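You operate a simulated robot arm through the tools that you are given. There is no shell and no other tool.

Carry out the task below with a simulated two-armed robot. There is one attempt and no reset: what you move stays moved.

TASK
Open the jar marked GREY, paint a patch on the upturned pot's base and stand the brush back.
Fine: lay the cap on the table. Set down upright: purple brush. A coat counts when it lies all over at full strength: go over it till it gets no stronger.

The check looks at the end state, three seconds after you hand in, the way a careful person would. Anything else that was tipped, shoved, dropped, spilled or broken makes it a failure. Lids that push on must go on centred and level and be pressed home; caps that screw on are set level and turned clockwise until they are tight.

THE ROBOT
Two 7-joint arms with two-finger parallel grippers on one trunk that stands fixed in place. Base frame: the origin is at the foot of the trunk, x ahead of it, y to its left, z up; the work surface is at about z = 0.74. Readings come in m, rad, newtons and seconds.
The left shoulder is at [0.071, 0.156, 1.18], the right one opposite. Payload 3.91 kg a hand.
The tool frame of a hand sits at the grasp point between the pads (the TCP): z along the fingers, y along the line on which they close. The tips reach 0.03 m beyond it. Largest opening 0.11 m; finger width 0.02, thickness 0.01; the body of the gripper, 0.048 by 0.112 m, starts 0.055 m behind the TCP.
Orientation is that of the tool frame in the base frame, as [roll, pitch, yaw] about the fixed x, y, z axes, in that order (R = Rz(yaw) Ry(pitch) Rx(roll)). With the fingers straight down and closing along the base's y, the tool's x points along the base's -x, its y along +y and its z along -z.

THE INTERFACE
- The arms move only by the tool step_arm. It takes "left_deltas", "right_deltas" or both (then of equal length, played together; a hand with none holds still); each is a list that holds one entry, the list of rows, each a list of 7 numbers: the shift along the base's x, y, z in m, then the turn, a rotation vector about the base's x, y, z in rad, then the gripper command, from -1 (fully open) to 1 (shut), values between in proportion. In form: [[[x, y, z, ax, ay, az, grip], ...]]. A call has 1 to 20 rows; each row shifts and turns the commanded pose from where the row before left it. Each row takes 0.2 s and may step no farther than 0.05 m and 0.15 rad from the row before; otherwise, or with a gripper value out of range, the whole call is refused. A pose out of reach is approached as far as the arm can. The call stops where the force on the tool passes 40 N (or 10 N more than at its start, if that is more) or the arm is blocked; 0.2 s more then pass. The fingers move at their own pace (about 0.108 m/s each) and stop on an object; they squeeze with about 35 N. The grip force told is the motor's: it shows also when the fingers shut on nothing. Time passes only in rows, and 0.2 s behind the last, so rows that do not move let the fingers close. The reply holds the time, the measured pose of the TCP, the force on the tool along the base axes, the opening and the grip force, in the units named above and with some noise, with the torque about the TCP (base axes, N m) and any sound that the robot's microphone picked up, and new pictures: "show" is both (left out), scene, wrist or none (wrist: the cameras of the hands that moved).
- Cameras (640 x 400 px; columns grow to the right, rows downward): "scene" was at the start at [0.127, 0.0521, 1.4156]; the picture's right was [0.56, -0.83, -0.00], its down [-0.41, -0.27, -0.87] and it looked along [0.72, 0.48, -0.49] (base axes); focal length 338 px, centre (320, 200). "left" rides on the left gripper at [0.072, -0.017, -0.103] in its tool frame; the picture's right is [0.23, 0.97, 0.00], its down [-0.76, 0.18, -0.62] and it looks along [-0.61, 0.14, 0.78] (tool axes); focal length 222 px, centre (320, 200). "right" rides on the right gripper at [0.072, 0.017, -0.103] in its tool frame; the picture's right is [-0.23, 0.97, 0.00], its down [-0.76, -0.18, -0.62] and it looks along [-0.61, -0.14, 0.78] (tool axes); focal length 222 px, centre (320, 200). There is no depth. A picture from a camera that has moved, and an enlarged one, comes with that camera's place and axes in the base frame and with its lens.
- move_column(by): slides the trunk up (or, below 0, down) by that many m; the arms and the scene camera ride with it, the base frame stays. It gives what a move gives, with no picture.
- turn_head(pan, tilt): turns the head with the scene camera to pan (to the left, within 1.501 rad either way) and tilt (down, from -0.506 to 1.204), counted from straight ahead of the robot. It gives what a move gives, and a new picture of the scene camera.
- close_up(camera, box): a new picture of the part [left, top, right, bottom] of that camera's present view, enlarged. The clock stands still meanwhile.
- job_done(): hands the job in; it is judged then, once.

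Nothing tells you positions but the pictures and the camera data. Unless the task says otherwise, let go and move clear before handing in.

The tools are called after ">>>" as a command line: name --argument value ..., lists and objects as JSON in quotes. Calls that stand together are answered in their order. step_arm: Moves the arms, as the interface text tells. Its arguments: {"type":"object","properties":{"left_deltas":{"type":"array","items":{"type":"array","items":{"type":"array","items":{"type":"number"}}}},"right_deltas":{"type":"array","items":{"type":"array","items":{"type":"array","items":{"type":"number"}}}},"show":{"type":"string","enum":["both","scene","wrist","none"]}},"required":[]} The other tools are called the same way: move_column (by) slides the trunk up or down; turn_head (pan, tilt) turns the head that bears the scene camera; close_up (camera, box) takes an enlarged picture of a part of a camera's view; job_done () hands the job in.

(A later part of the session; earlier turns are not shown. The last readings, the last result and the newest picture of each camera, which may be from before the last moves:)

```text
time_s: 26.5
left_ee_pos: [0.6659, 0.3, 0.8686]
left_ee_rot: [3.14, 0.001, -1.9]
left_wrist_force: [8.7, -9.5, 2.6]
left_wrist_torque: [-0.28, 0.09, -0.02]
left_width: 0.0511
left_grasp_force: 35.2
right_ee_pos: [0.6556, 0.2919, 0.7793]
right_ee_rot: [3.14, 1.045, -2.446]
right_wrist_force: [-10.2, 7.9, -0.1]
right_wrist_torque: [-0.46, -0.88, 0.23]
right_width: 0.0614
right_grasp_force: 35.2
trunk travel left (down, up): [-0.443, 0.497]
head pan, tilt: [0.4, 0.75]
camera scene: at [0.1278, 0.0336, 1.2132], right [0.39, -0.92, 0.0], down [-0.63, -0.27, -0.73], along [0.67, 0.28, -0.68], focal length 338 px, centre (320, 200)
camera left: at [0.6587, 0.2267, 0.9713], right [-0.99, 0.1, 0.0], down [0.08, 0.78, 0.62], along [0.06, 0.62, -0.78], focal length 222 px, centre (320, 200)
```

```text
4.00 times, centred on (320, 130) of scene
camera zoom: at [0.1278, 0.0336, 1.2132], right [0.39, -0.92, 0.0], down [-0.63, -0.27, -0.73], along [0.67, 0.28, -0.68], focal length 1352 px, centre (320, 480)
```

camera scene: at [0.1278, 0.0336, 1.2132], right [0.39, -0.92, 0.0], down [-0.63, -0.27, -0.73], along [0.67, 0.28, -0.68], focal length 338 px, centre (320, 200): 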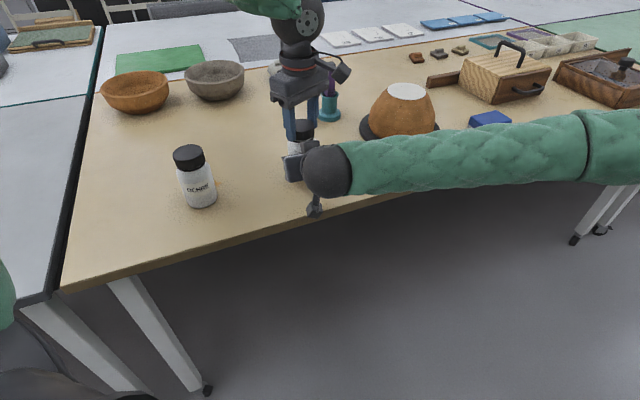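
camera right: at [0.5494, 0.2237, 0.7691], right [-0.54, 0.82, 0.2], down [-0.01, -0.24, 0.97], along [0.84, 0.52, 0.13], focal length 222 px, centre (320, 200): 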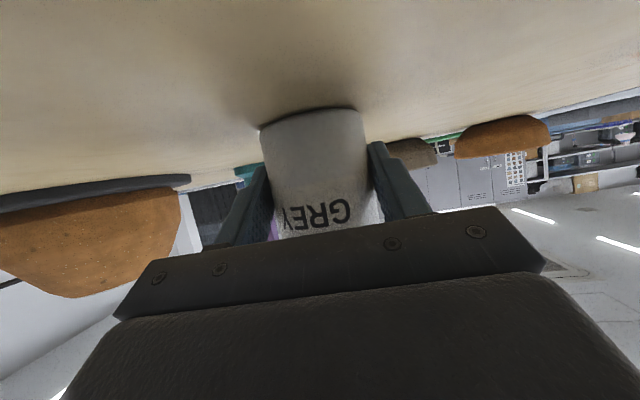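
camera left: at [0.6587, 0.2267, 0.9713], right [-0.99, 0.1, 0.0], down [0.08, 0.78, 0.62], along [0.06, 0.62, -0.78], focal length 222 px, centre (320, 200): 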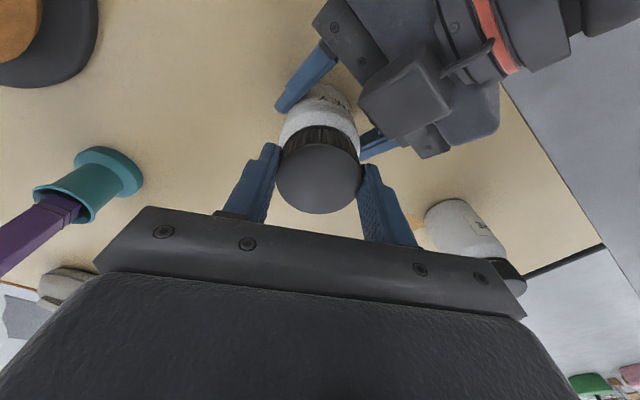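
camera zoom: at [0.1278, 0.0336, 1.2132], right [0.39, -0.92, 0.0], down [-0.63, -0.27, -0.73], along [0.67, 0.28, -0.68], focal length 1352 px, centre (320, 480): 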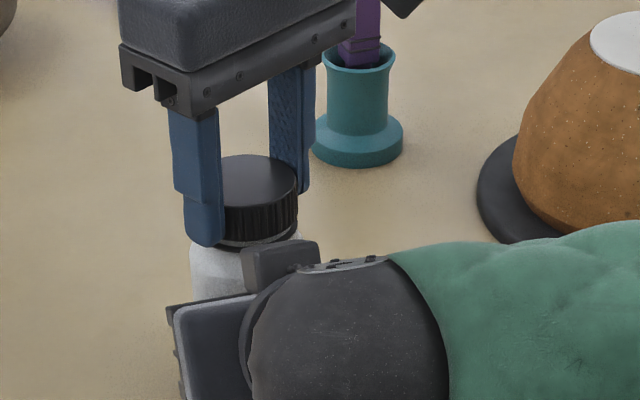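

Half a turn done, the cap has risen ~2.5 mm. Continuing counter‑clockwise.

>>> step_arm --left_deltas '[[[0.0008, -0.0009, 0.0002, 0, 0, 0.05, 1], [0, 0, 0.0001, 0, 0, 0.14, 1], [0.0002, 0, 0.0001, 0, 0, 0.14, 1], [0.0002, 0, 0.0001, 0, 0, 0.14, 1], [0.0002, 0, 0.0001, 0, 0, 0.14, 1]]]' --show "none"

```text
time_s: 27.7
left_ee_pos: [0.6668, 0.2992, 0.8685]
left_ee_rot: [-3.141, -0.002, -1.291]
left_wrist_force: [10.3, 3.0, 0.4]
left_wrist_torque: [0.29, 0.08, -0.03]
left_width: 0.0516
left_grasp_force: 35.2
right_ee_pos: [0.6559, 0.2923, 0.7796]
right_ee_rot: [-3.141, 1.045, -2.447]
right_wrist_force: [-9.9, -3.2, 0.0]
right_wrist_torque: [-0.02, -1.02, 0.1]
right_width: 0.061
right_grasp_force: 35.0
trunk travel left (down, up): [-0.443, 0.497]
head pan, tilt: [0.4, 0.75]
```

>>> step_arm --left_deltas '[[[0.001, 0.0003, 0.0001, 0, 0, 0.05, 1], [0, 0.0002, 0.0001, 0, 0, 0.14, 1], [0, 0.0002, 0.0001, 0, 0, 0.14, 1], [0, 0.0002, 0.0001, 0, 0, 0.14, 1], [0, 0.0002, 0.0001, 0, 0, 0.14, 1]]]' --show "none"

```text
time_s: 28.9
left_ee_pos: [0.6756, 0.3316, 0.8787]
left_ee_rot: [3.117, -0.005, -0.7]
left_wrist_force: [5.5, -26.9, -13.6]
left_wrist_torque: [-1.4, -0.28, 0.12]
left_width: 0.0538
left_grasp_force: 34.9
left hand out of reach, approached as far as the arm can: row 5
right_ee_pos: [0.6545, 0.2944, 0.7813]
right_ee_rot: [-3.141, 1.049, -2.442]
right_wrist_force: [-4.7, 27.3, 9.8]
right_wrist_torque: [-0.78, -0.41, 0.63]
right_width: 0.0649
right_grasp_force: 34.8
trunk travel left (down, up): [-0.443, 0.497]
head pan, tilt: [0.4, 0.75]
```

The left arm hit its limit and jerked about 3 cm, so I need to look at the jar and cap at once.

>>> close_up --camera "scene" --box '[240, 80, 400, 180]'

>>> close_up --camera "right" --box '[160, 60, 480, 260]'

>>> close_up --camera "left" --box '[160, 40, 480, 240]'

```text
4.00 times, centred on (320, 130) of scene
camera zoom: at [0.1277, 0.0344, 1.2131], right [0.39, -0.92, 0.0], down [-0.63, -0.27, -0.73], along [0.67, 0.28, -0.68], focal length 1352 px, centre (320, 480)
```

zoom: 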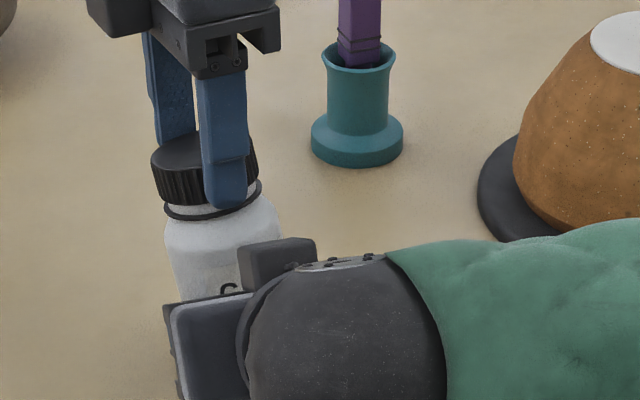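

```text
2.00 times, centred on (320, 160) of right
camera zoom: at [0.5485, 0.2249, 0.7702], right [-0.54, 0.82, 0.2], down [-0.01, -0.24, 0.97], along [0.84, 0.52, 0.14], focal length 444 px, centre (320, 280)
```

zoom: 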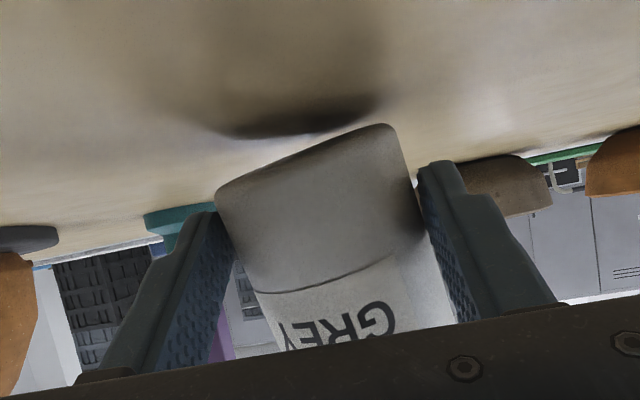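

```text
2.00 times, centred on (320, 140) of left
camera zoom: at [0.7432, 0.3017, 0.9824], right [-0.45, -0.89, 0.02], down [-0.69, 0.37, 0.62], along [-0.56, 0.26, -0.78], focal length 444 px, centre (320, 320)
```

zoom: 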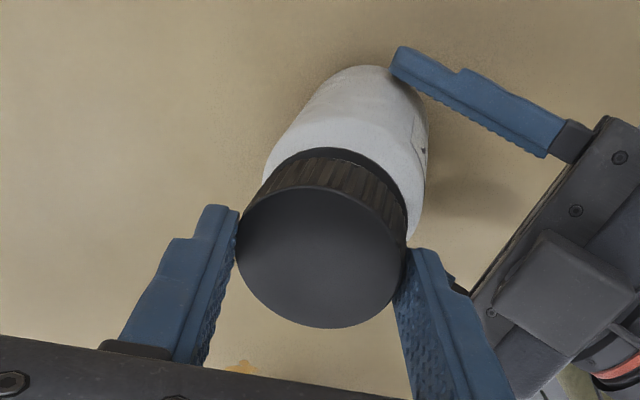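

The jar got tilted in the right hand, but the cap is still on and nothing spilled. I'll gently reverse the jerk: move the left hand back and down along the same line while turning slightly clockwise.

>>> step_arm --left_deltas '[[[-0.0022, -0.008, -0.0024, 0, 0, -0.05, 1], [-0.0022, -0.008, -0.0024, 0, 0, -0.05, 1]]]' --show "none"

```text
time_s: 29.5
left_ee_pos: [0.6704, 0.3167, 0.8759]
left_ee_rot: [-3.141, -0.001, -0.782]
left_wrist_force: [8.5, 3.7, 20.7]
left_wrist_torque: [0.49, 0.1, -0.07]
left_width: 0.0529
left_grasp_force: 34.5
right_ee_pos: [0.6558, 0.2904, 0.777]
right_ee_rot: [-3.141, 1.042, -2.447]
right_wrist_force: [-11.6, -5.2, -15.1]
right_wrist_torque: [-0.46, -0.68, 0.32]
right_width: 0.063
right_grasp_force: 35.1
trunk travel left (down, up): [-0.443, 0.497]
head pan, tilt: [0.4, 0.75]
```

>>> step_arm --left_deltas '[[[-0.0012, -0.006, -0.001, 0, 0, -0.05, 1], [-0.0012, -0.006, -0.001, 0, 0, -0.05, 1]]]' --show "none"

>>> close_up --camera "scene" --box '[240, 80, 400, 180]'

>>> close_up --camera "right" --box '[160, 60, 480, 260]'

```text
time_s: 30.1
left_ee_pos: [0.6689, 0.305, 0.8713]
left_ee_rot: [-3.141, 0.001, -0.88]
left_wrist_force: [8.3, 16.3, 8.5]
left_wrist_torque: [1.38, -0.35, 0.06]
left_width: 0.0517
left_grasp_force: 35.6
right_ee_pos: [0.6567, 0.2929, 0.7796]
right_ee_rot: [3.14, 1.046, -2.446]
right_wrist_force: [-7.6, -16.3, -11.7]
right_wrist_torque: [-0.02, -0.26, -0.14]
right_width: 0.0608
right_grasp_force: 34.8
trunk travel left (down, up): [-0.443, 0.497]
head pan, tilt: [0.4, 0.75]
```

```text
4.00 times, centred on (320, 130) of scene
camera zoom: at [0.1282, 0.0338, 1.213], right [0.39, -0.92, 0.0], down [-0.63, -0.27, -0.73], along [0.67, 0.28, -0.68], focal length 1352 px, centre (320, 480)
```

zoom: 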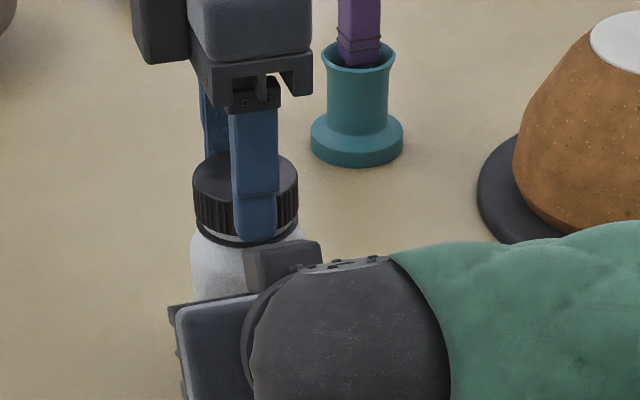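

```text
2.00 times, centred on (320, 160) of right
camera zoom: at [0.5502, 0.2231, 0.7686], right [-0.54, 0.82, 0.2], down [-0.01, -0.24, 0.97], along [0.84, 0.52, 0.13], focal length 444 px, centre (320, 280)
```

zoom: 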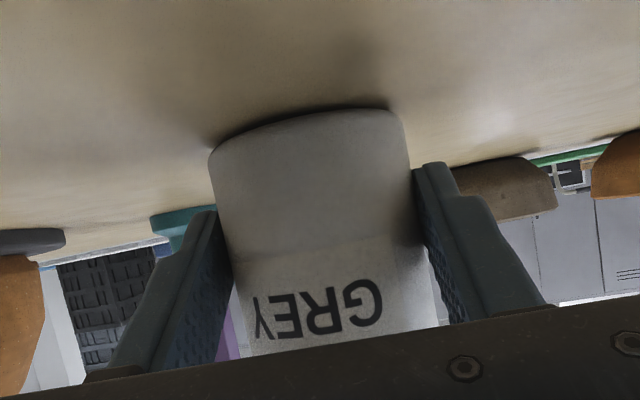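

The jar is upright again in the right hand. I'll open the left hand, raise it clear, and turn it back clockwise for another grip, keeping away from that limit.

>>> step_arm --left_deltas '[[[0, 0, 0, 0, 0, 0, -0.2], [0, 0, 0, 0, 0, 0, -0.6], [0, 0, 0.015, 0, 0, 0, -0.6], [0, 0, 0.02, 0, 0, 0, -0.6], [0, 0, 0.015, 0, 0, 0, -0.6]]]'

>>> close_up --camera "scene" --box '[240, 80, 400, 180]'

>>> close_up --camera "right" --box '[160, 60, 480, 260]'

```text
time_s: 30.8
left_ee_pos: [0.6685, 0.3076, 0.8754]
left_ee_rot: [3.141, 0.004, -0.881]
left_wrist_force: [11.8, 14.5, -0.7]
left_wrist_torque: [0.44, -0.43, -0.02]
left_width: 0.0784
left_grasp_force: 0.0
right_ee_pos: [0.6542, 0.2919, 0.7824]
right_ee_rot: [3.14, 1.05, -2.442]
right_wrist_force: [-12.3, -15.8, -1.5]
right_wrist_torque: [0.99, -0.8, -0.02]
right_width: 0.0609
right_grasp_force: 35.5
trunk travel left (down, up): [-0.443, 0.497]
head pan, tilt: [0.4, 0.75]
stopped in row 3 (left hand): the force on the tool passed its limit at 42 N (the readings are from after the stop); the commanded pose is now the measured one
camera scene: at [0.1279, 0.0339, 1.2132], right [0.39, -0.92, 0.0], down [-0.63, -0.27, -0.73], along [0.67, 0.28, -0.68], focal length 338 px, centre (320, 200)
camera left: at [0.7284, 0.2629, 0.9796], right [-0.6, -0.8, 0.0], down [-0.62, 0.47, 0.63], along [-0.5, 0.38, -0.78], focal length 222 px, centre (320, 200)
```

scene: 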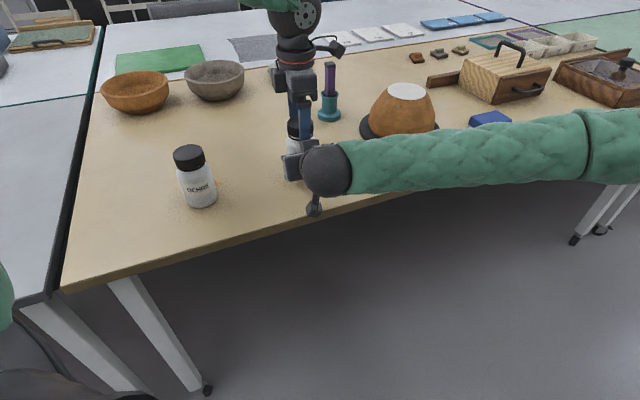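
left: 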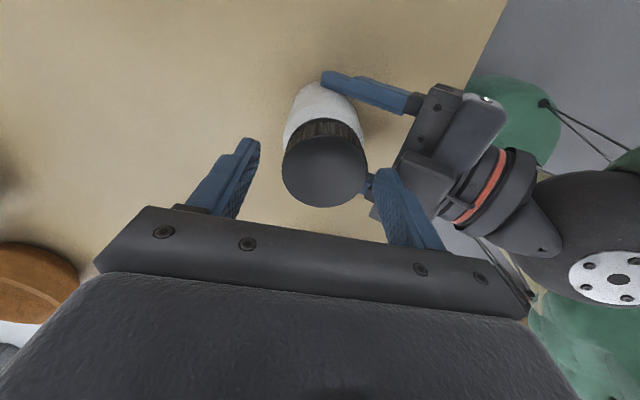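

```text
4.00 times, centred on (320, 130) of scene
camera zoom: at [0.1279, 0.0339, 1.2132], right [0.39, -0.92, 0.0], down [-0.63, -0.27, -0.73], along [0.67, 0.28, -0.68], focal length 1352 px, centre (320, 480)
```

zoom: 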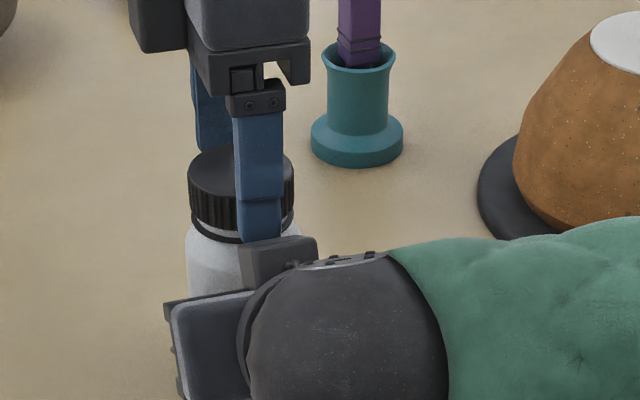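

```text
2.00 times, centred on (320, 160) of right
camera zoom: at [0.5483, 0.2242, 0.7718], right [-0.54, 0.82, 0.2], down [-0.01, -0.24, 0.97], along [0.84, 0.52, 0.14], focal length 444 px, centre (320, 280)
```

zoom: 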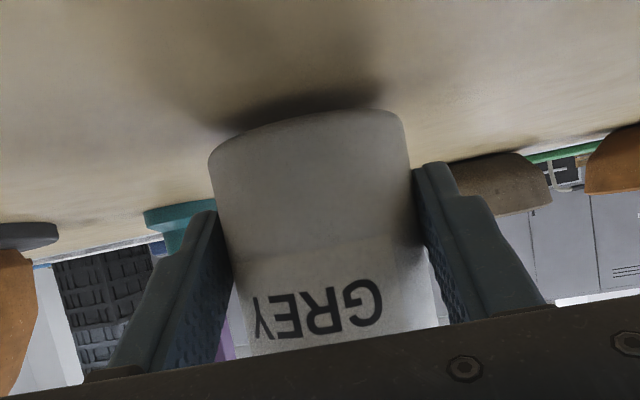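

The left finger next to the right palm got wedged between cap and palm when opening. I'll ease the opening back to just over cap width while shifting the hand so it's centred on the cap.

>>> step_arm --left_deltas '[[[-0.0019, -0.0016, 0, 0, 0, 0, -0.336], [-0.0019, -0.0016, 0, 0, 0, 0, -0.245], [-0.0019, -0.0016, 0, 0, 0, 0, -0.155], [-0.0019, -0.0016, 0, 0, 0, 0, -0.064]]]'

>>> close_up --camera "left" --box '[160, 40, 480, 240]'

```text
time_s: 31.8
left_ee_pos: [0.6601, 0.301, 0.8771]
left_ee_rot: [-3.14, 0.003, -0.881]
left_wrist_force: [20.9, 20.9, -2.4]
left_wrist_torque: [0.75, -0.7, 0.11]
left_width: 0.0571
left_grasp_force: 0.0
right_ee_pos: [0.655, 0.2924, 0.7837]
right_ee_rot: [3.14, 1.053, -2.44]
right_wrist_force: [-20.8, -20.7, -0.2]
right_wrist_torque: [1.11, -1.21, -0.01]
right_width: 0.0606
right_grasp_force: 34.9
trunk travel left (down, up): [-0.443, 0.497]
head pan, tilt: [0.4, 0.75]
camera scene: at [0.1283, 0.0338, 1.2131], right [0.39, -0.92, 0.0], down [-0.63, -0.27, -0.73], along [0.67, 0.28, -0.68], focal length 338 px, centre (320, 200)
camera left: at [0.7207, 0.2565, 0.9798], right [-0.6, -0.8, 0.0], down [-0.62, 0.47, 0.63], along [-0.5, 0.38, -0.78], focal length 222 px, centre (320, 200)
```

scene: 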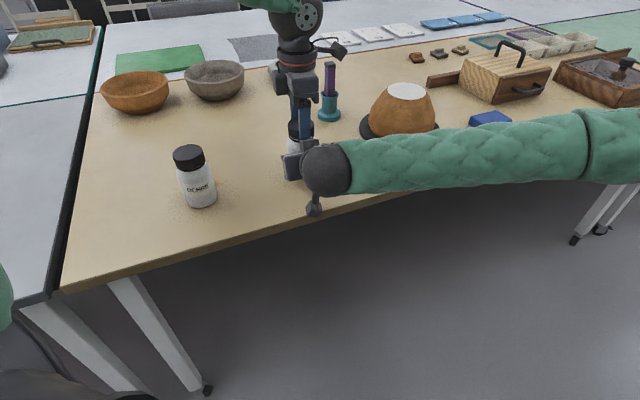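
left: 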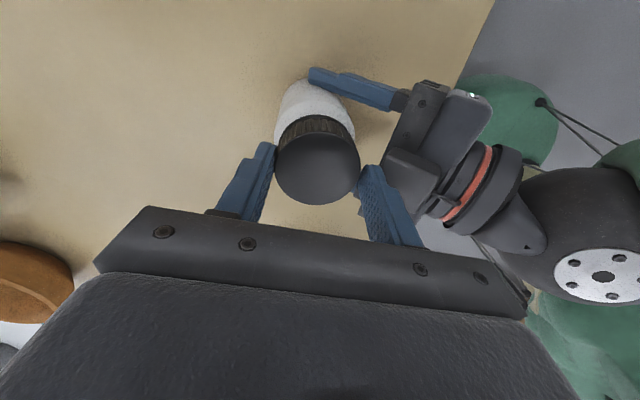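

```text
2.00 times, centred on (320, 140) of left
camera zoom: at [0.7207, 0.2565, 0.9798], right [-0.6, -0.8, 0.0], down [-0.62, 0.47, 0.63], along [-0.5, 0.38, -0.78], focal length 444 px, centre (320, 320)
```

zoom: 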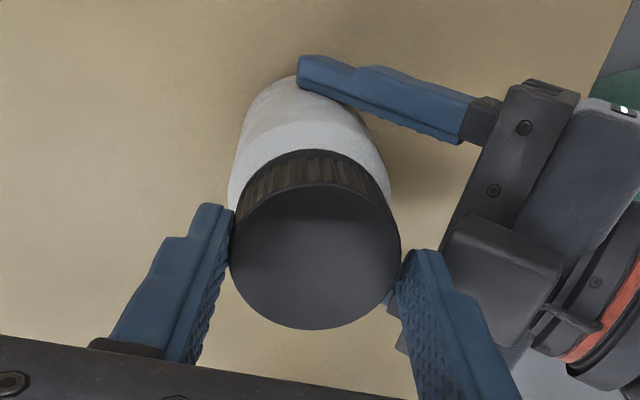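

>>> step_arm --left_deltas '[[[0.0022, 0.002, 0, 0, 0, 0, -0.064], [0, 0, 0, 0, 0, 0, -0.064]]]' --show "none"

```text
time_s: 32.4
left_ee_pos: [0.6614, 0.3009, 0.8771]
left_ee_rot: [3.139, 0.003, -0.882]
left_wrist_force: [5.3, 0.8, 2.5]
left_wrist_torque: [-0.05, -0.05, 0.12]
left_width: 0.0573
left_grasp_force: 0.0
right_ee_pos: [0.6555, 0.2928, 0.7833]
right_ee_rot: [3.14, 1.052, -2.444]
right_wrist_force: [-4.2, -0.9, -5.9]
right_wrist_torque: [0.05, -0.28, -0.05]
right_width: 0.0609
right_grasp_force: 34.5
trunk travel left (down, up): [-0.443, 0.497]
head pan, tilt: [0.4, 0.75]
```

Forces are nearly gone. I'll rotate the loose fingers clockwise about 1 rad, away from the right palm.

>>> step_arm --left_deltas '[[[0, 0, 0, 0, 0, -0.1, -0.064], [0, 0, 0, 0, 0, -0.13, -0.064], [0, 0, 0, 0, 0, -0.13, -0.064], [0, 0, 0, 0, 0, -0.13, -0.064]]]' --show "none"

```text
time_s: 33.4
left_ee_pos: [0.6623, 0.3022, 0.876]
left_ee_rot: [3.14, 0.004, -1.371]
left_wrist_force: [0.5, 0.4, 0.3]
left_wrist_torque: [-0.01, -0.01, -0.01]
left_width: 0.059
left_grasp_force: 0.1
right_ee_pos: [0.6554, 0.2931, 0.7829]
right_ee_rot: [-3.141, 1.052, -2.443]
right_wrist_force: [-1.1, -0.8, -3.9]
right_wrist_torque: [-0.02, 0.02, -0.04]
right_width: 0.061
right_grasp_force: 35.1
trunk travel left (down, up): [-0.443, 0.497]
head pan, tilt: [0.4, 0.75]
```

>>> step_arm --left_deltas '[[[0, 0, 0, 0, 0, -0.14, -0.064], [0, 0, 0, 0, 0, -0.14, -0.064], [0, 0, 0, 0, 0, -0.14, -0.064], [0, 0, 0, 0, 0, -0.14, -0.064], [0, 0, 0.005, 0, 0, 0, -0.15], [0, 0, 0.015, 0, 0, 0, -0.3], [0, 0, 0.02, 0, 0, 0, -0.4], [0, 0, 0.02, 0, 0, 0, -0.5]]]'

>>> close_up --camera "scene" --box '[240, 80, 400, 180]'

>>> close_up --camera "right" --box '[160, 60, 480, 260]'

```text
time_s: 35.2
left_ee_pos: [0.6628, 0.301, 0.9375]
left_ee_rot: [3.14, 0.003, -1.931]
left_wrist_force: [-0.6, -0.3, -0.2]
left_wrist_torque: [0.02, -0.03, 0.02]
left_width: 0.0825
left_grasp_force: 0.0
right_ee_pos: [0.6551, 0.2923, 0.7829]
right_ee_rot: [3.14, 1.053, -2.443]
right_wrist_force: [0.2, 0.2, -3.6]
right_wrist_torque: [-0.03, 0.04, 0.06]
right_width: 0.061
right_grasp_force: 35.6
trunk travel left (down, up): [-0.443, 0.497]
head pan, tilt: [0.4, 0.75]
camera scene: at [0.1278, 0.0337, 1.2131], right [0.39, -0.92, 0.0], down [-0.63, -0.27, -0.73], along [0.67, 0.28, -0.68], focal length 338 px, centre (320, 200)
camera left: at [0.6531, 0.2285, 1.04], right [-0.99, 0.13, 0.0], down [0.1, 0.77, 0.63], along [0.08, 0.62, -0.78], focal length 222 px, centre (320, 200)
```

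scene: 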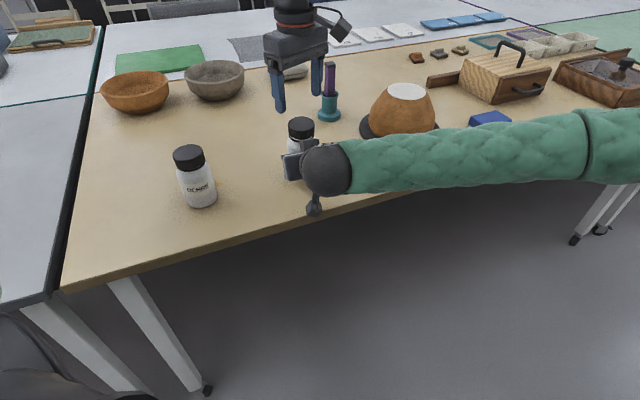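
left: 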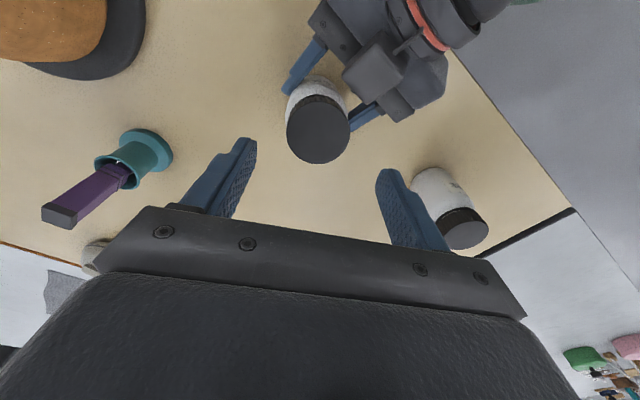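

```text
4.00 times, centred on (320, 130) of scene
camera zoom: at [0.1278, 0.0337, 1.2131], right [0.39, -0.92, 0.0], down [-0.63, -0.27, -0.73], along [0.67, 0.28, -0.68], focal length 1352 px, centre (320, 480)
```

zoom: 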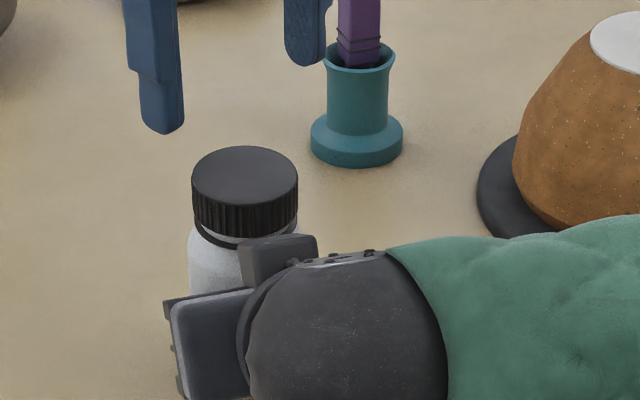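

```text
2.00 times, centred on (320, 160) of right
camera zoom: at [0.549, 0.2245, 0.7723], right [-0.54, 0.82, 0.2], down [-0.01, -0.24, 0.97], along [0.84, 0.52, 0.14], focal length 444 px, centre (320, 280)
```

zoom: 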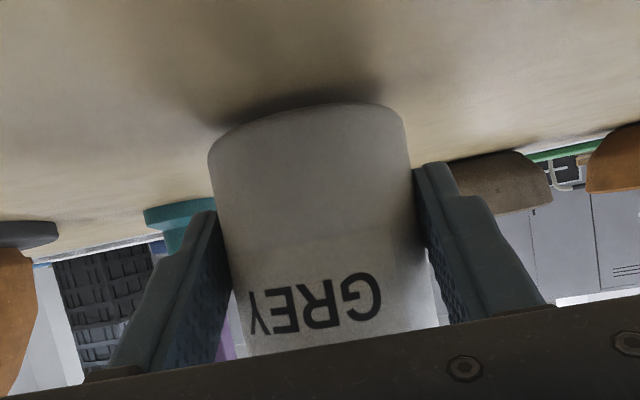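

The cap has visibly risen on its thread and the jar is held upright, a few mm off the table. I'll lower the right hand gently to seat the jar on the table.

>>> step_arm --right_deltas '[[[0, 0, -0.001, 0, 0, 0, 1], [0, 0, -0.001, 0, 0, 0, 1], [0, 0, -0.001, 0, 0, 0, 1]]]' --show "none"

```text
time_s: 36.0
left_ee_pos: [0.6626, 0.3018, 0.937]
left_ee_rot: [3.139, 0.003, -1.931]
left_wrist_force: [0.8, 0.0, 0.6]
left_wrist_torque: [0.01, -0.01, -0.01]
left_width: 0.0827
left_grasp_force: 0.0
right_ee_pos: [0.655, 0.2931, 0.7796]
right_ee_rot: [3.141, 1.052, -2.44]
right_wrist_force: [-0.6, -0.6, -4.1]
right_wrist_torque: [-0.08, 0.06, 0.02]
right_width: 0.0611
right_grasp_force: 34.7
trunk travel left (down, up): [-0.443, 0.497]
head pan, tilt: [0.4, 0.75]
```

>>> step_arm --right_deltas '[[[0, 0, -0.001, 0, 0, 0, 1], [0, 0, -0.001, 0, 0, 0, 1]]]' --show "none"

>>> close_up --camera "right" --box '[160, 60, 480, 260]'

```text
time_s: 36.6
left_ee_pos: [0.6621, 0.3026, 0.9375]
left_ee_rot: [3.14, 0.004, -1.931]
left_wrist_force: [0.2, 0.3, -0.6]
left_wrist_torque: [0.0, 0.0, 0.0]
left_width: 0.0824
left_grasp_force: 0.1
right_ee_pos: [0.6555, 0.2926, 0.7794]
right_ee_rot: [3.141, 1.054, -2.442]
right_wrist_force: [3.8, 0.0, 12.9]
right_wrist_torque: [-0.15, 0.07, 0.03]
right_width: 0.0606
right_grasp_force: 35.0
trunk travel left (down, up): [-0.443, 0.497]
head pan, tilt: [0.4, 0.75]
```

```text
2.00 times, centred on (320, 160) of right
camera zoom: at [0.5488, 0.2241, 0.7688], right [-0.54, 0.82, 0.2], down [-0.01, -0.24, 0.97], along [0.84, 0.52, 0.14], focal length 444 px, centre (320, 280)
```

zoom: 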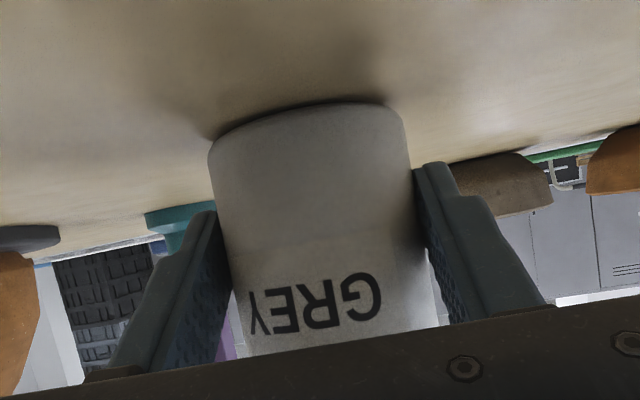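

The jar is back on the table. I'll open the right hand to let the jar settle flat, back off 6 mm to give the left fingers more room, and re-grip — while the left hand turns back clockwise above.

>>> step_arm --left_deltas '[[[0, 0, 0.005, 0, 0, -0.145, -0.6], [0, 0, 0.005, 0, 0, -0.145, -0.6], [0, 0, 0, 0, 0, -0.145, -0.6], [0, 0, 0, 0, 0, -0.145, -0.6], [0, 0, 0, 0, 0, -0.145, -0.6], [0, 0, 0, 0, 0, -0.145, -0.6], [0, 0, 0, 0, 0, -0.145, -0.6], [0, 0, 0, 0, 0, -0.145, -0.6], [0, 0, 0, 0, 0, -0.145, -0.6], [0, 0, 0, 0, 0, -0.145, -0.6], [0, 0, 0, 0, 0, -0.145, -0.6], [0, 0, 0, 0, 0, -0.145, -0.6]]]' --right_deltas '[[[0, 0, 0, 0, 0, 0, -0.15], [0, 0, 0, 0, 0, 0, -0.25], [0, 0, 0, 0, 0, 0, -0.35], [0, 0, 0, 0, 0, 0, -0.45], [-0.0023, -0.002, 0.001, 0, 0, 0, -0.45], [-0.0023, -0.002, 0, 0, 0, 0, -0.45], [0, 0, 0, 0, 0, 0, -0.45], [0, 0, 0, 0, 0, 0, -0.3], [0, 0, 0, 0, 0, 0, -0.2], [0, 0, 0, 0, 0, 0, -0.1], [0, 0, 0, 0, 0, 0, 0.2], [0, 0, 0, 0, 0, 0, 1]]]'

>>> close_up --camera "scene" --box '[240, 80, 400, 180]'

>>> close_up --camera "right" --box '[160, 60, 480, 260]'

```text
time_s: 39.2
left_ee_pos: [0.6619, 0.3017, 0.9469]
left_ee_rot: [3.139, 0.002, 2.61]
left_wrist_force: [-0.8, -1.1, -0.3]
left_wrist_torque: [0.0, 0.02, 0.03]
left_width: 0.0882
left_grasp_force: 0.0
right_ee_pos: [0.6513, 0.2884, 0.7791]
right_ee_rot: [3.141, 1.051, -2.442]
right_wrist_force: [-0.9, 1.6, 0.3]
right_wrist_torque: [0.06, 0.03, 0.04]
right_width: 0.0609
right_grasp_force: 35.2
trunk travel left (down, up): [-0.443, 0.497]
head pan, tilt: [0.4, 0.75]
camera scene: at [0.128, 0.0339, 1.2131], right [0.39, -0.92, 0.0], down [-0.63, -0.27, -0.73], along [0.67, 0.28, -0.68], focal length 338 px, centre (320, 200)
camera right: at [0.5447, 0.2202, 0.7683], right [-0.54, 0.82, 0.2], down [-0.01, -0.24, 0.97], along [0.84, 0.52, 0.14], focal length 222 px, centre (320, 200)
camera left: at [0.5908, 0.3252, 1.0495], right [0.3, 0.95, 0.0], down [0.74, -0.23, 0.63], along [0.6, -0.19, -0.78], focal length 222 px, centre (320, 200)
```

scene: 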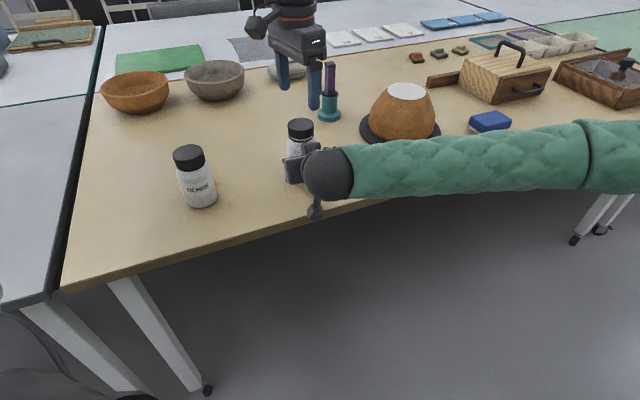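
right: 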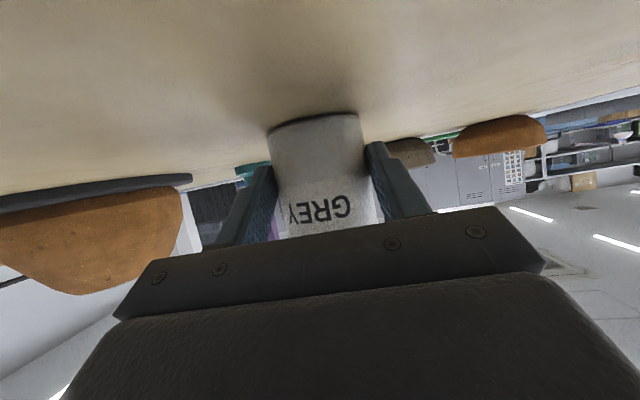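
left: 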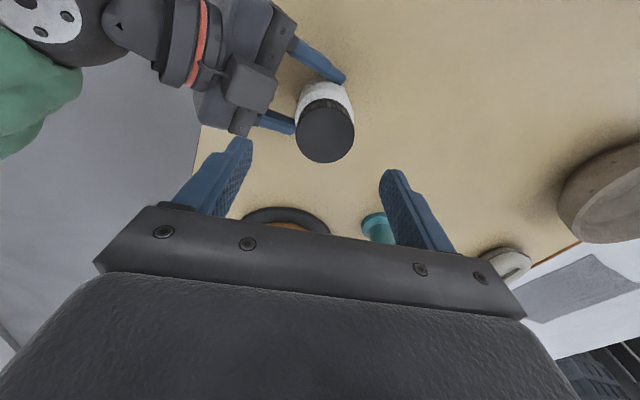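

```text
4.00 times, centred on (320, 130) of scene
camera zoom: at [0.128, 0.0339, 1.2131], right [0.39, -0.92, 0.0], down [-0.63, -0.27, -0.73], along [0.67, 0.28, -0.68], focal length 1352 px, centre (320, 480)
```

zoom: 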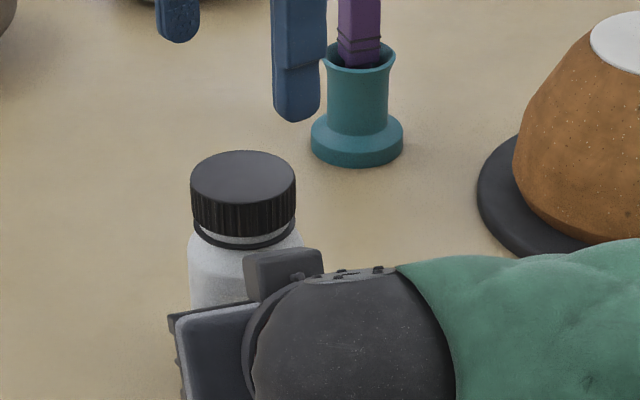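

```text
2.00 times, centred on (320, 160) of right
camera zoom: at [0.5447, 0.2202, 0.7683], right [-0.54, 0.82, 0.2], down [-0.01, -0.24, 0.97], along [0.84, 0.52, 0.14], focal length 444 px, centre (320, 280)
```

zoom: 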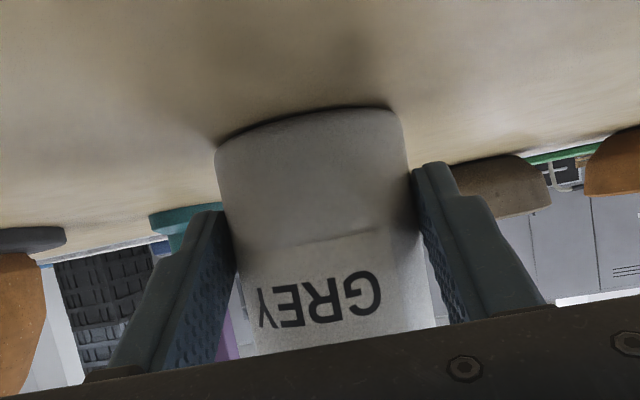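

The jar stands flat and is re-gripped with a clear gap behind the cap. I'll measure the cap centre precisely before gripping it again.

>>> close_up --camera "left" --box '[272, 75, 376, 140]'

>>> close_up --camera "scene" --box '[270, 105, 334, 145]'

```text
6.15 times, centred on (324, 108) of left
camera zoom: at [0.5908, 0.3252, 1.0495], right [0.3, 0.95, 0.0], down [0.74, -0.23, 0.63], along [0.6, -0.19, -0.78], focal length 1367 px, centre (295, 769)
```

zoom: 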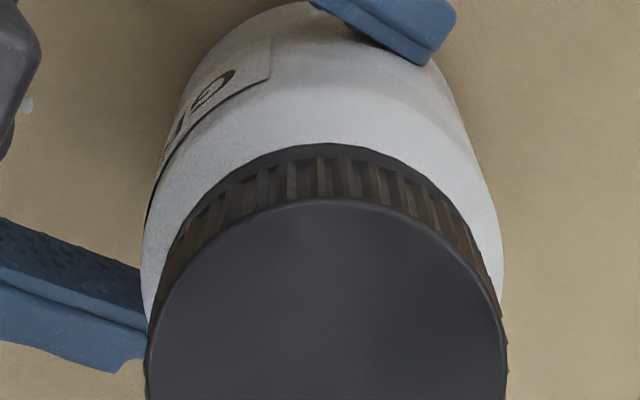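

```text
10.00 times, centred on (302, 125) of scene
camera zoom: at [0.128, 0.0339, 1.2131], right [0.39, -0.92, 0.0], down [-0.63, -0.27, -0.73], along [0.67, 0.28, -0.68], focal length 3381 px, centre (500, 950)
```

zoom: 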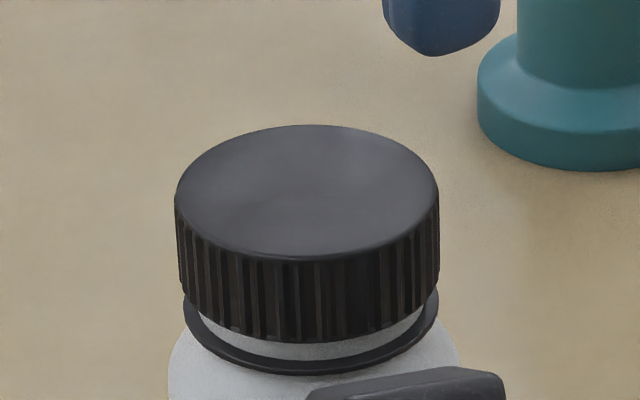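

Cap centre is about (0.668, 0.305), top z about 0.860, with ~4 mm of neck showing. I'll turn the left hand back to the start angle, centre it and lower onto the cap.

>>> step_arm --left_deltas '[[[0.001, 0.0005, 0, 0, 0, -0.146, -0.6], [0.001, 0.0005, 0, 0, 0, -0.146, -0.6], [0.001, 0.0005, 0, 0, 0, -0.146, -0.6], [0.001, 0.0005, 0, 0, 0, -0.146, -0.6], [0.001, 0.0005, 0, 0, 0, -0.146, -0.6], [0.001, 0.0005, 0, 0, 0, -0.146, -0.6], [0, 0, 0, 0, 0, -0.146, -0.6], [0, 0, 0, 0, 0, -0.146, -0.6], [0, 0, 0, 0, 0, -0.146, -0.6], [0, 0, 0, 0, 0, -0.146, -0.6], [0, 0, 0, 0, 0, -0.146, -0.6], [0, 0, -0.025, 0, 0, 0, -0.6], [0, 0, -0.025, 0, 0, 0, -0.6], [0, 0, -0.013, 0, 0, 0, -0.6], [0, 0, -0.012, 0, 0, 0, -0.6]]]' --show "wrist"

>>> close_up --camera "scene" --box '[240, 80, 400, 180]'

```text
time_s: 42.4
left_ee_pos: [0.6696, 0.3053, 0.87]
left_ee_rot: [-3.14, 0.003, 1.004]
left_wrist_force: [-0.2, 0.7, -0.3]
left_wrist_torque: [-0.03, 0.02, -0.03]
left_width: 0.0877
left_grasp_force: 0.1
right_ee_pos: [0.6514, 0.2891, 0.7805]
right_ee_rot: [-3.141, 1.053, -2.442]
right_wrist_force: [0.6, 0.6, 0.0]
right_wrist_torque: [0.05, 0.0, 0.04]
right_width: 0.0609
right_grasp_force: 34.2
trunk travel left (down, up): [-0.443, 0.497]
head pan, tilt: [0.4, 0.75]
camera left: at [0.6939, 0.3763, 0.9729], right [0.94, -0.33, 0.0], down [-0.26, -0.74, 0.63], along [-0.21, -0.59, -0.78], focal length 222 px, centre (320, 200)
```

left: 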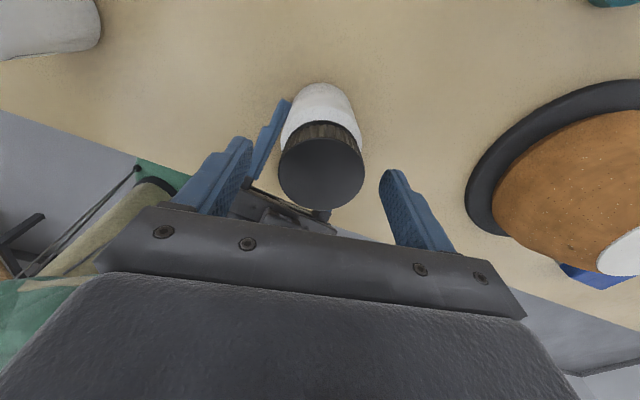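

```text
4.00 times, centred on (320, 130) of scene
camera zoom: at [0.1281, 0.0338, 1.2131], right [0.39, -0.92, 0.0], down [-0.63, -0.27, -0.73], along [0.67, 0.28, -0.68], focal length 1352 px, centre (320, 480)
```

zoom: 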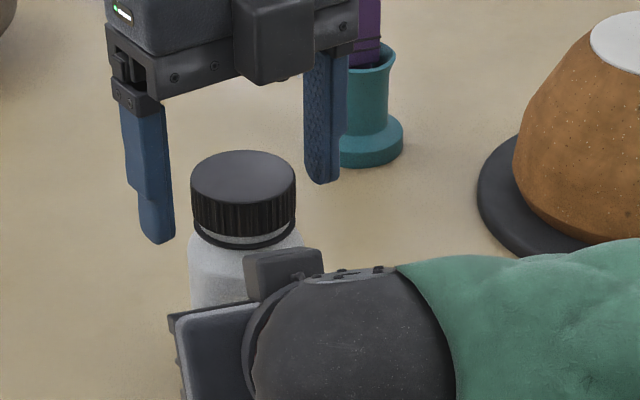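

Well centred. Closing on the cap again.

>>> step_arm --left_deltas '[[[0, 0, 0, 0, 0, 0, -0.3], [0, 0, 0, 0, 0, 0, -0.1], [0, 0, 0, 0, 0, 0, 0.2], [0, 0, 0, 0, 0, 0, 1], [0, 0, 0, 0, 0, 0, 1]]]' --show "none"

```text
time_s: 43.6
left_ee_pos: [0.669, 0.3061, 0.8699]
left_ee_rot: [3.14, 0.004, 1.006]
left_wrist_force: [7.2, -4.2, -0.7]
left_wrist_torque: [-0.11, -0.21, 0.0]
left_width: 0.0513
left_grasp_force: 35.2
right_ee_pos: [0.6502, 0.2881, 0.7793]
right_ee_rot: [3.14, 1.054, -2.441]
right_wrist_force: [-6.4, 4.0, 0.8]
right_wrist_torque: [-0.15, -0.45, 0.14]
right_width: 0.0609
right_grasp_force: 34.9
trunk travel left (down, up): [-0.443, 0.497]
head pan, tilt: [0.4, 0.75]
```

>>> step_arm --left_deltas '[[[0.0007, -0.0004, 0, 0, 0, 0.05, 1], [0, 0, 0.0001, 0, 0, 0.14, 1], [0, 0, 0.0001, 0, 0, 0.14, 1], [0, 0, 0.0001, 0, 0, 0.14, 1], [0, 0, 0.0001, 0, 0, 0.14, 1], [0, 0, 0.0001, 0, 0, 0.14, 1]]]' --show "none"

```text
time_s: 45.0
left_ee_pos: [0.6696, 0.3031, 0.8717]
left_ee_rot: [-3.142, 0.003, 1.756]
left_wrist_force: [0.6, 0.3, -0.2]
left_wrist_torque: [-0.04, 0.0, 0.01]
left_width: 0.0516
left_grasp_force: 35.2
right_ee_pos: [0.6503, 0.2894, 0.7806]
right_ee_rot: [3.141, 1.052, -2.443]
right_wrist_force: [0.6, -0.5, 1.3]
right_wrist_torque: [0.12, 0.08, 0.02]
right_width: 0.0613
right_grasp_force: 34.5
trunk travel left (down, up): [-0.443, 0.497]
head pan, tilt: [0.4, 0.75]
```

Almost no load — the cap may already be free. I'll turn further and look.

>>> step_arm --left_deltas '[[[0, 0, 0.0001, 0, 0, 0.14, 1], [0, 0, 0.0001, 0, 0, 0.14, 1], [0, 0, 0.0001, 0, 0, 0.14, 1], [0, 0, 0.0001, 0, 0, 0.14, 1], [0, 0, 0.0001, 0, 0, 0.14, 1], [0, 0, 0.0001, 0, 0, 0.14, 1], [0, 0, 0.0001, 0, 0, 0.14, 1]]]' --show "none"

>>> close_up --camera "scene" --box '[240, 80, 400, 180]'

>>> close_up --camera "left" --box '[160, 40, 480, 240]'

```text
time_s: 46.6
left_ee_pos: [0.6686, 0.3035, 0.8731]
left_ee_rot: [3.139, 0.004, 2.739]
left_wrist_force: [0.4, 0.1, 0.1]
left_wrist_torque: [-0.01, -0.02, 0.0]
left_width: 0.0513
left_grasp_force: 34.9
right_ee_pos: [0.6514, 0.2878, 0.7804]
right_ee_rot: [3.14, 1.052, -2.443]
right_wrist_force: [1.0, -1.9, 0.6]
right_wrist_torque: [0.03, 0.01, -0.05]
right_width: 0.0611
right_grasp_force: 35.2
trunk travel left (down, up): [-0.443, 0.497]
head pan, tilt: [0.4, 0.75]
```

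```text
4.00 times, centred on (320, 130) of scene
camera zoom: at [0.128, 0.0337, 1.2131], right [0.39, -0.92, 0.0], down [-0.63, -0.27, -0.73], along [0.67, 0.28, -0.68], focal length 1352 px, centre (320, 480)
```

zoom: 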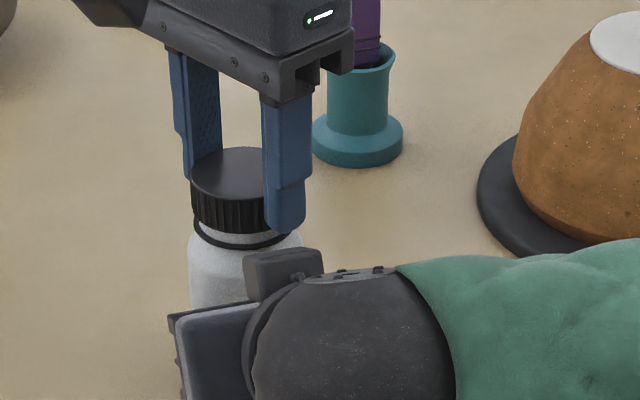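

```text
2.00 times, centred on (320, 140) of left
camera zoom: at [0.5959, 0.3178, 0.9756], right [0.17, 0.98, 0.0], down [0.77, -0.14, 0.63], along [0.62, -0.11, -0.78], focal length 444 px, centre (320, 320)
```

zoom: 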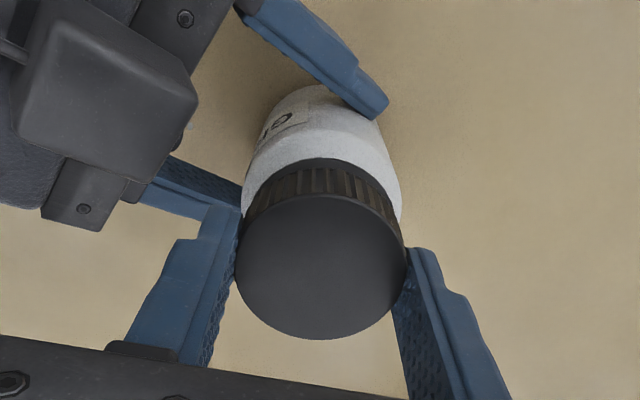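

No load at all; I'll try lifting gently to see if the cap is free.

>>> step_arm --left_deltas '[[[0, 0, 0.001, 0, 0, 0.05, 1], [0, 0, 0.001, 0, 0, 0.05, 1], [0, 0, 0.001, 0, 0, 0.05, 1]]]' --show "none"

```text
time_s: 47.4
left_ee_pos: [0.6697, 0.3041, 0.8751]
left_ee_rot: [-3.141, 0.006, 2.887]
left_wrist_force: [0.4, -1.1, -0.1]
left_wrist_torque: [0.03, 0.02, 0.01]
left_width: 0.0515
left_grasp_force: 34.7
right_ee_pos: [0.6495, 0.2879, 0.7795]
right_ee_rot: [3.139, 1.052, -2.442]
right_wrist_force: [0.6, -1.0, 0.9]
right_wrist_torque: [0.09, 0.04, -0.01]
right_width: 0.0611
right_grasp_force: 34.9
trunk travel left (down, up): [-0.443, 0.497]
head pan, tilt: [0.4, 0.75]
```

The cap is free. Lifting it straight up and checking the open jar.

>>> step_arm --left_deltas '[[[0, 0, 0.004, 0, 0, 0, 1], [0, 0, 0.008, 0, 0, 0, 1], [0, 0, 0.012, 0, 0, 0, 1], [0, 0, 0.015, 0, 0, 0, 1], [0, 0, 0.02, 0, 0, 0, 1], [0, 0, 0.02, 0, 0, 0, 1]]]'

>>> close_up --camera "scene" --box '[220, 60, 380, 160]'

```text
time_s: 48.8
left_ee_pos: [0.6699, 0.3046, 0.9551]
left_ee_rot: [3.141, 0.004, 2.885]
left_wrist_force: [0.1, 0.1, 0.0]
left_wrist_torque: [0.0, -0.01, -0.01]
left_width: 0.0516
left_grasp_force: 34.7
right_ee_pos: [0.6503, 0.2872, 0.7799]
right_ee_rot: [-3.141, 1.053, -2.443]
right_wrist_force: [-1.2, -0.6, 0.9]
right_wrist_torque: [0.11, 0.09, 0.07]
right_width: 0.0604
right_grasp_force: 34.8
trunk travel left (down, up): [-0.443, 0.497]
head pan, tilt: [0.4, 0.75]
camera scene: at [0.1278, 0.0338, 1.2131], right [0.39, -0.92, 0.0], down [-0.63, -0.27, -0.73], along [0.67, 0.28, -0.68], focal length 338 px, centre (320, 200)
camera left: at [0.5956, 0.3079, 1.0587], right [0.03, 1.0, 0.0], down [0.78, -0.02, 0.63], along [0.63, -0.02, -0.78], focal length 222 px, centre (320, 200)
```

scene: 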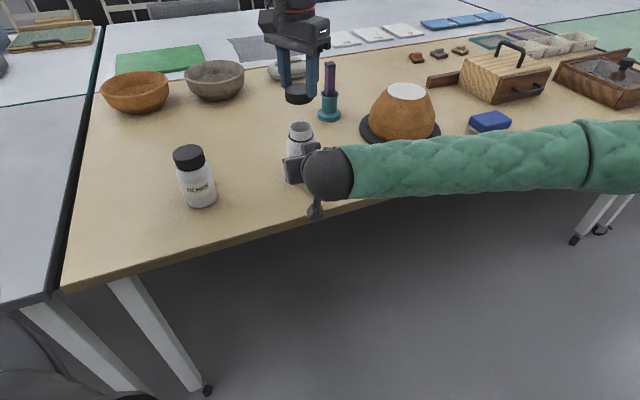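
left: 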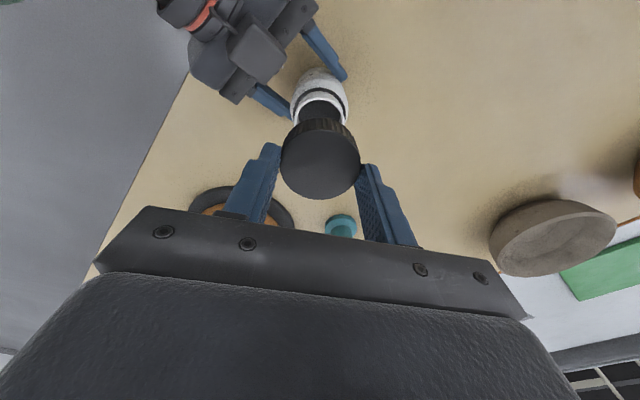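

```text
4.00 times, centred on (300, 110) of scene
camera zoom: at [0.1278, 0.0338, 1.2131], right [0.39, -0.92, 0.0], down [-0.63, -0.27, -0.73], along [0.67, 0.28, -0.68], focal length 1352 px, centre (400, 560)
```

zoom: 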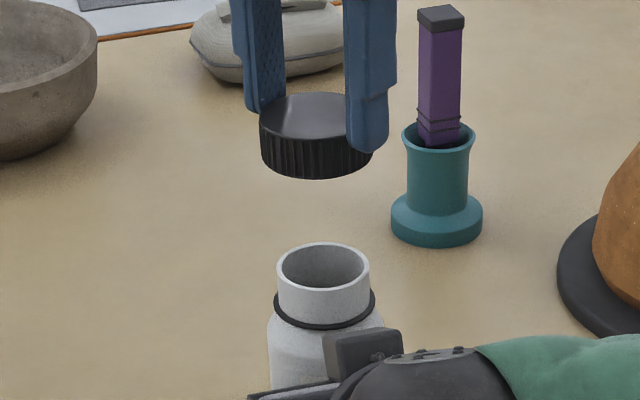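

The jar is open and standing. I'll carry the cap to the free spot near (0.70, 0.46) and set it down.

>>> step_arm --left_deltas '[[[0.0075, 0.0388, 0, 0, 0, 0, 1], [0.0075, 0.0388, 0, 0, 0, 0, 1], [0.0075, 0.0388, 0, 0, 0, 0, 1], [0.0075, 0.0388, 0, 0, 0, 0, 1], [0, 0, -0.035, 0, 0, 0, 1], [0, 0, -0.035, 0, 0, 0, 1], [0, 0, -0.035, 0, 0, 0, 1], [0, 0, -0.035, 0, 0, 0, 1], [0, 0, -0.02, 0, 0, 0, 1], [0, 0, -0.01, 0, 0, 0, 1]]]'

>>> close_up --camera "scene" --box '[180, 60, 340, 160]'

```text
time_s: 51.0
left_ee_pos: [0.6995, 0.46, 0.7846]
left_ee_rot: [-3.141, 0.002, 2.886]
left_wrist_force: [0.1, 0.3, -0.5]
left_wrist_torque: [-0.02, 0.0, -0.02]
left_width: 0.0517
left_grasp_force: 35.3
right_ee_pos: [0.6511, 0.2888, 0.7808]
right_ee_rot: [-3.141, 1.051, -2.442]
right_wrist_force: [-0.4, 1.0, -0.2]
right_wrist_torque: [0.14, -0.01, 0.05]
right_width: 0.061
right_grasp_force: 35.6
trunk travel left (down, up): [-0.443, 0.497]
head pan, tilt: [0.4, 0.75]
camera scene: at [0.128, 0.034, 1.2131], right [0.39, -0.92, 0.0], down [-0.63, -0.27, -0.73], along [0.67, 0.28, -0.68], focal length 338 px, centre (320, 200)
camera left: at [0.6245, 0.4624, 0.8879], right [0.03, 1.0, 0.0], down [0.78, -0.02, 0.63], along [0.63, -0.02, -0.78], focal length 222 px, centre (320, 200)
```

scene: 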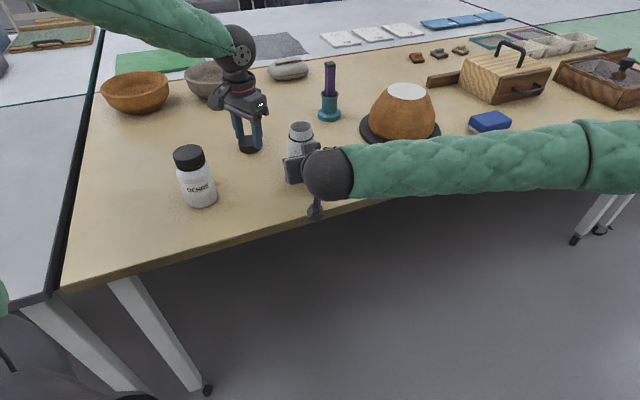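
left: 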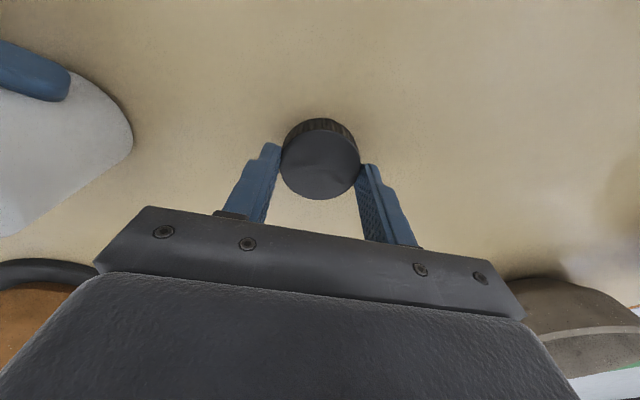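

```text
4.00 times, centred on (260, 110) of scene
camera zoom: at [0.128, 0.034, 1.2131], right [0.39, -0.92, 0.0], down [-0.63, -0.27, -0.73], along [0.67, 0.28, -0.68], focal length 1352 px, centre (560, 560)
```

zoom: 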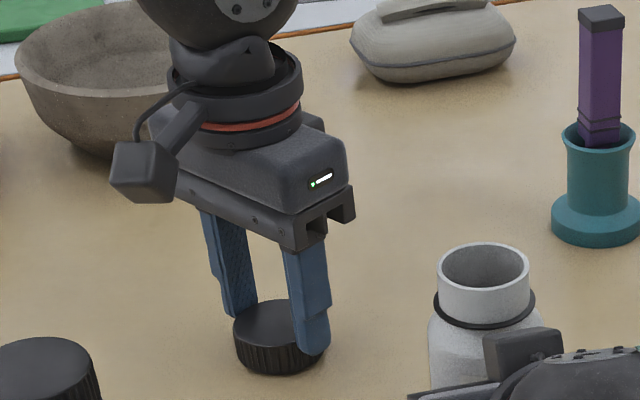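

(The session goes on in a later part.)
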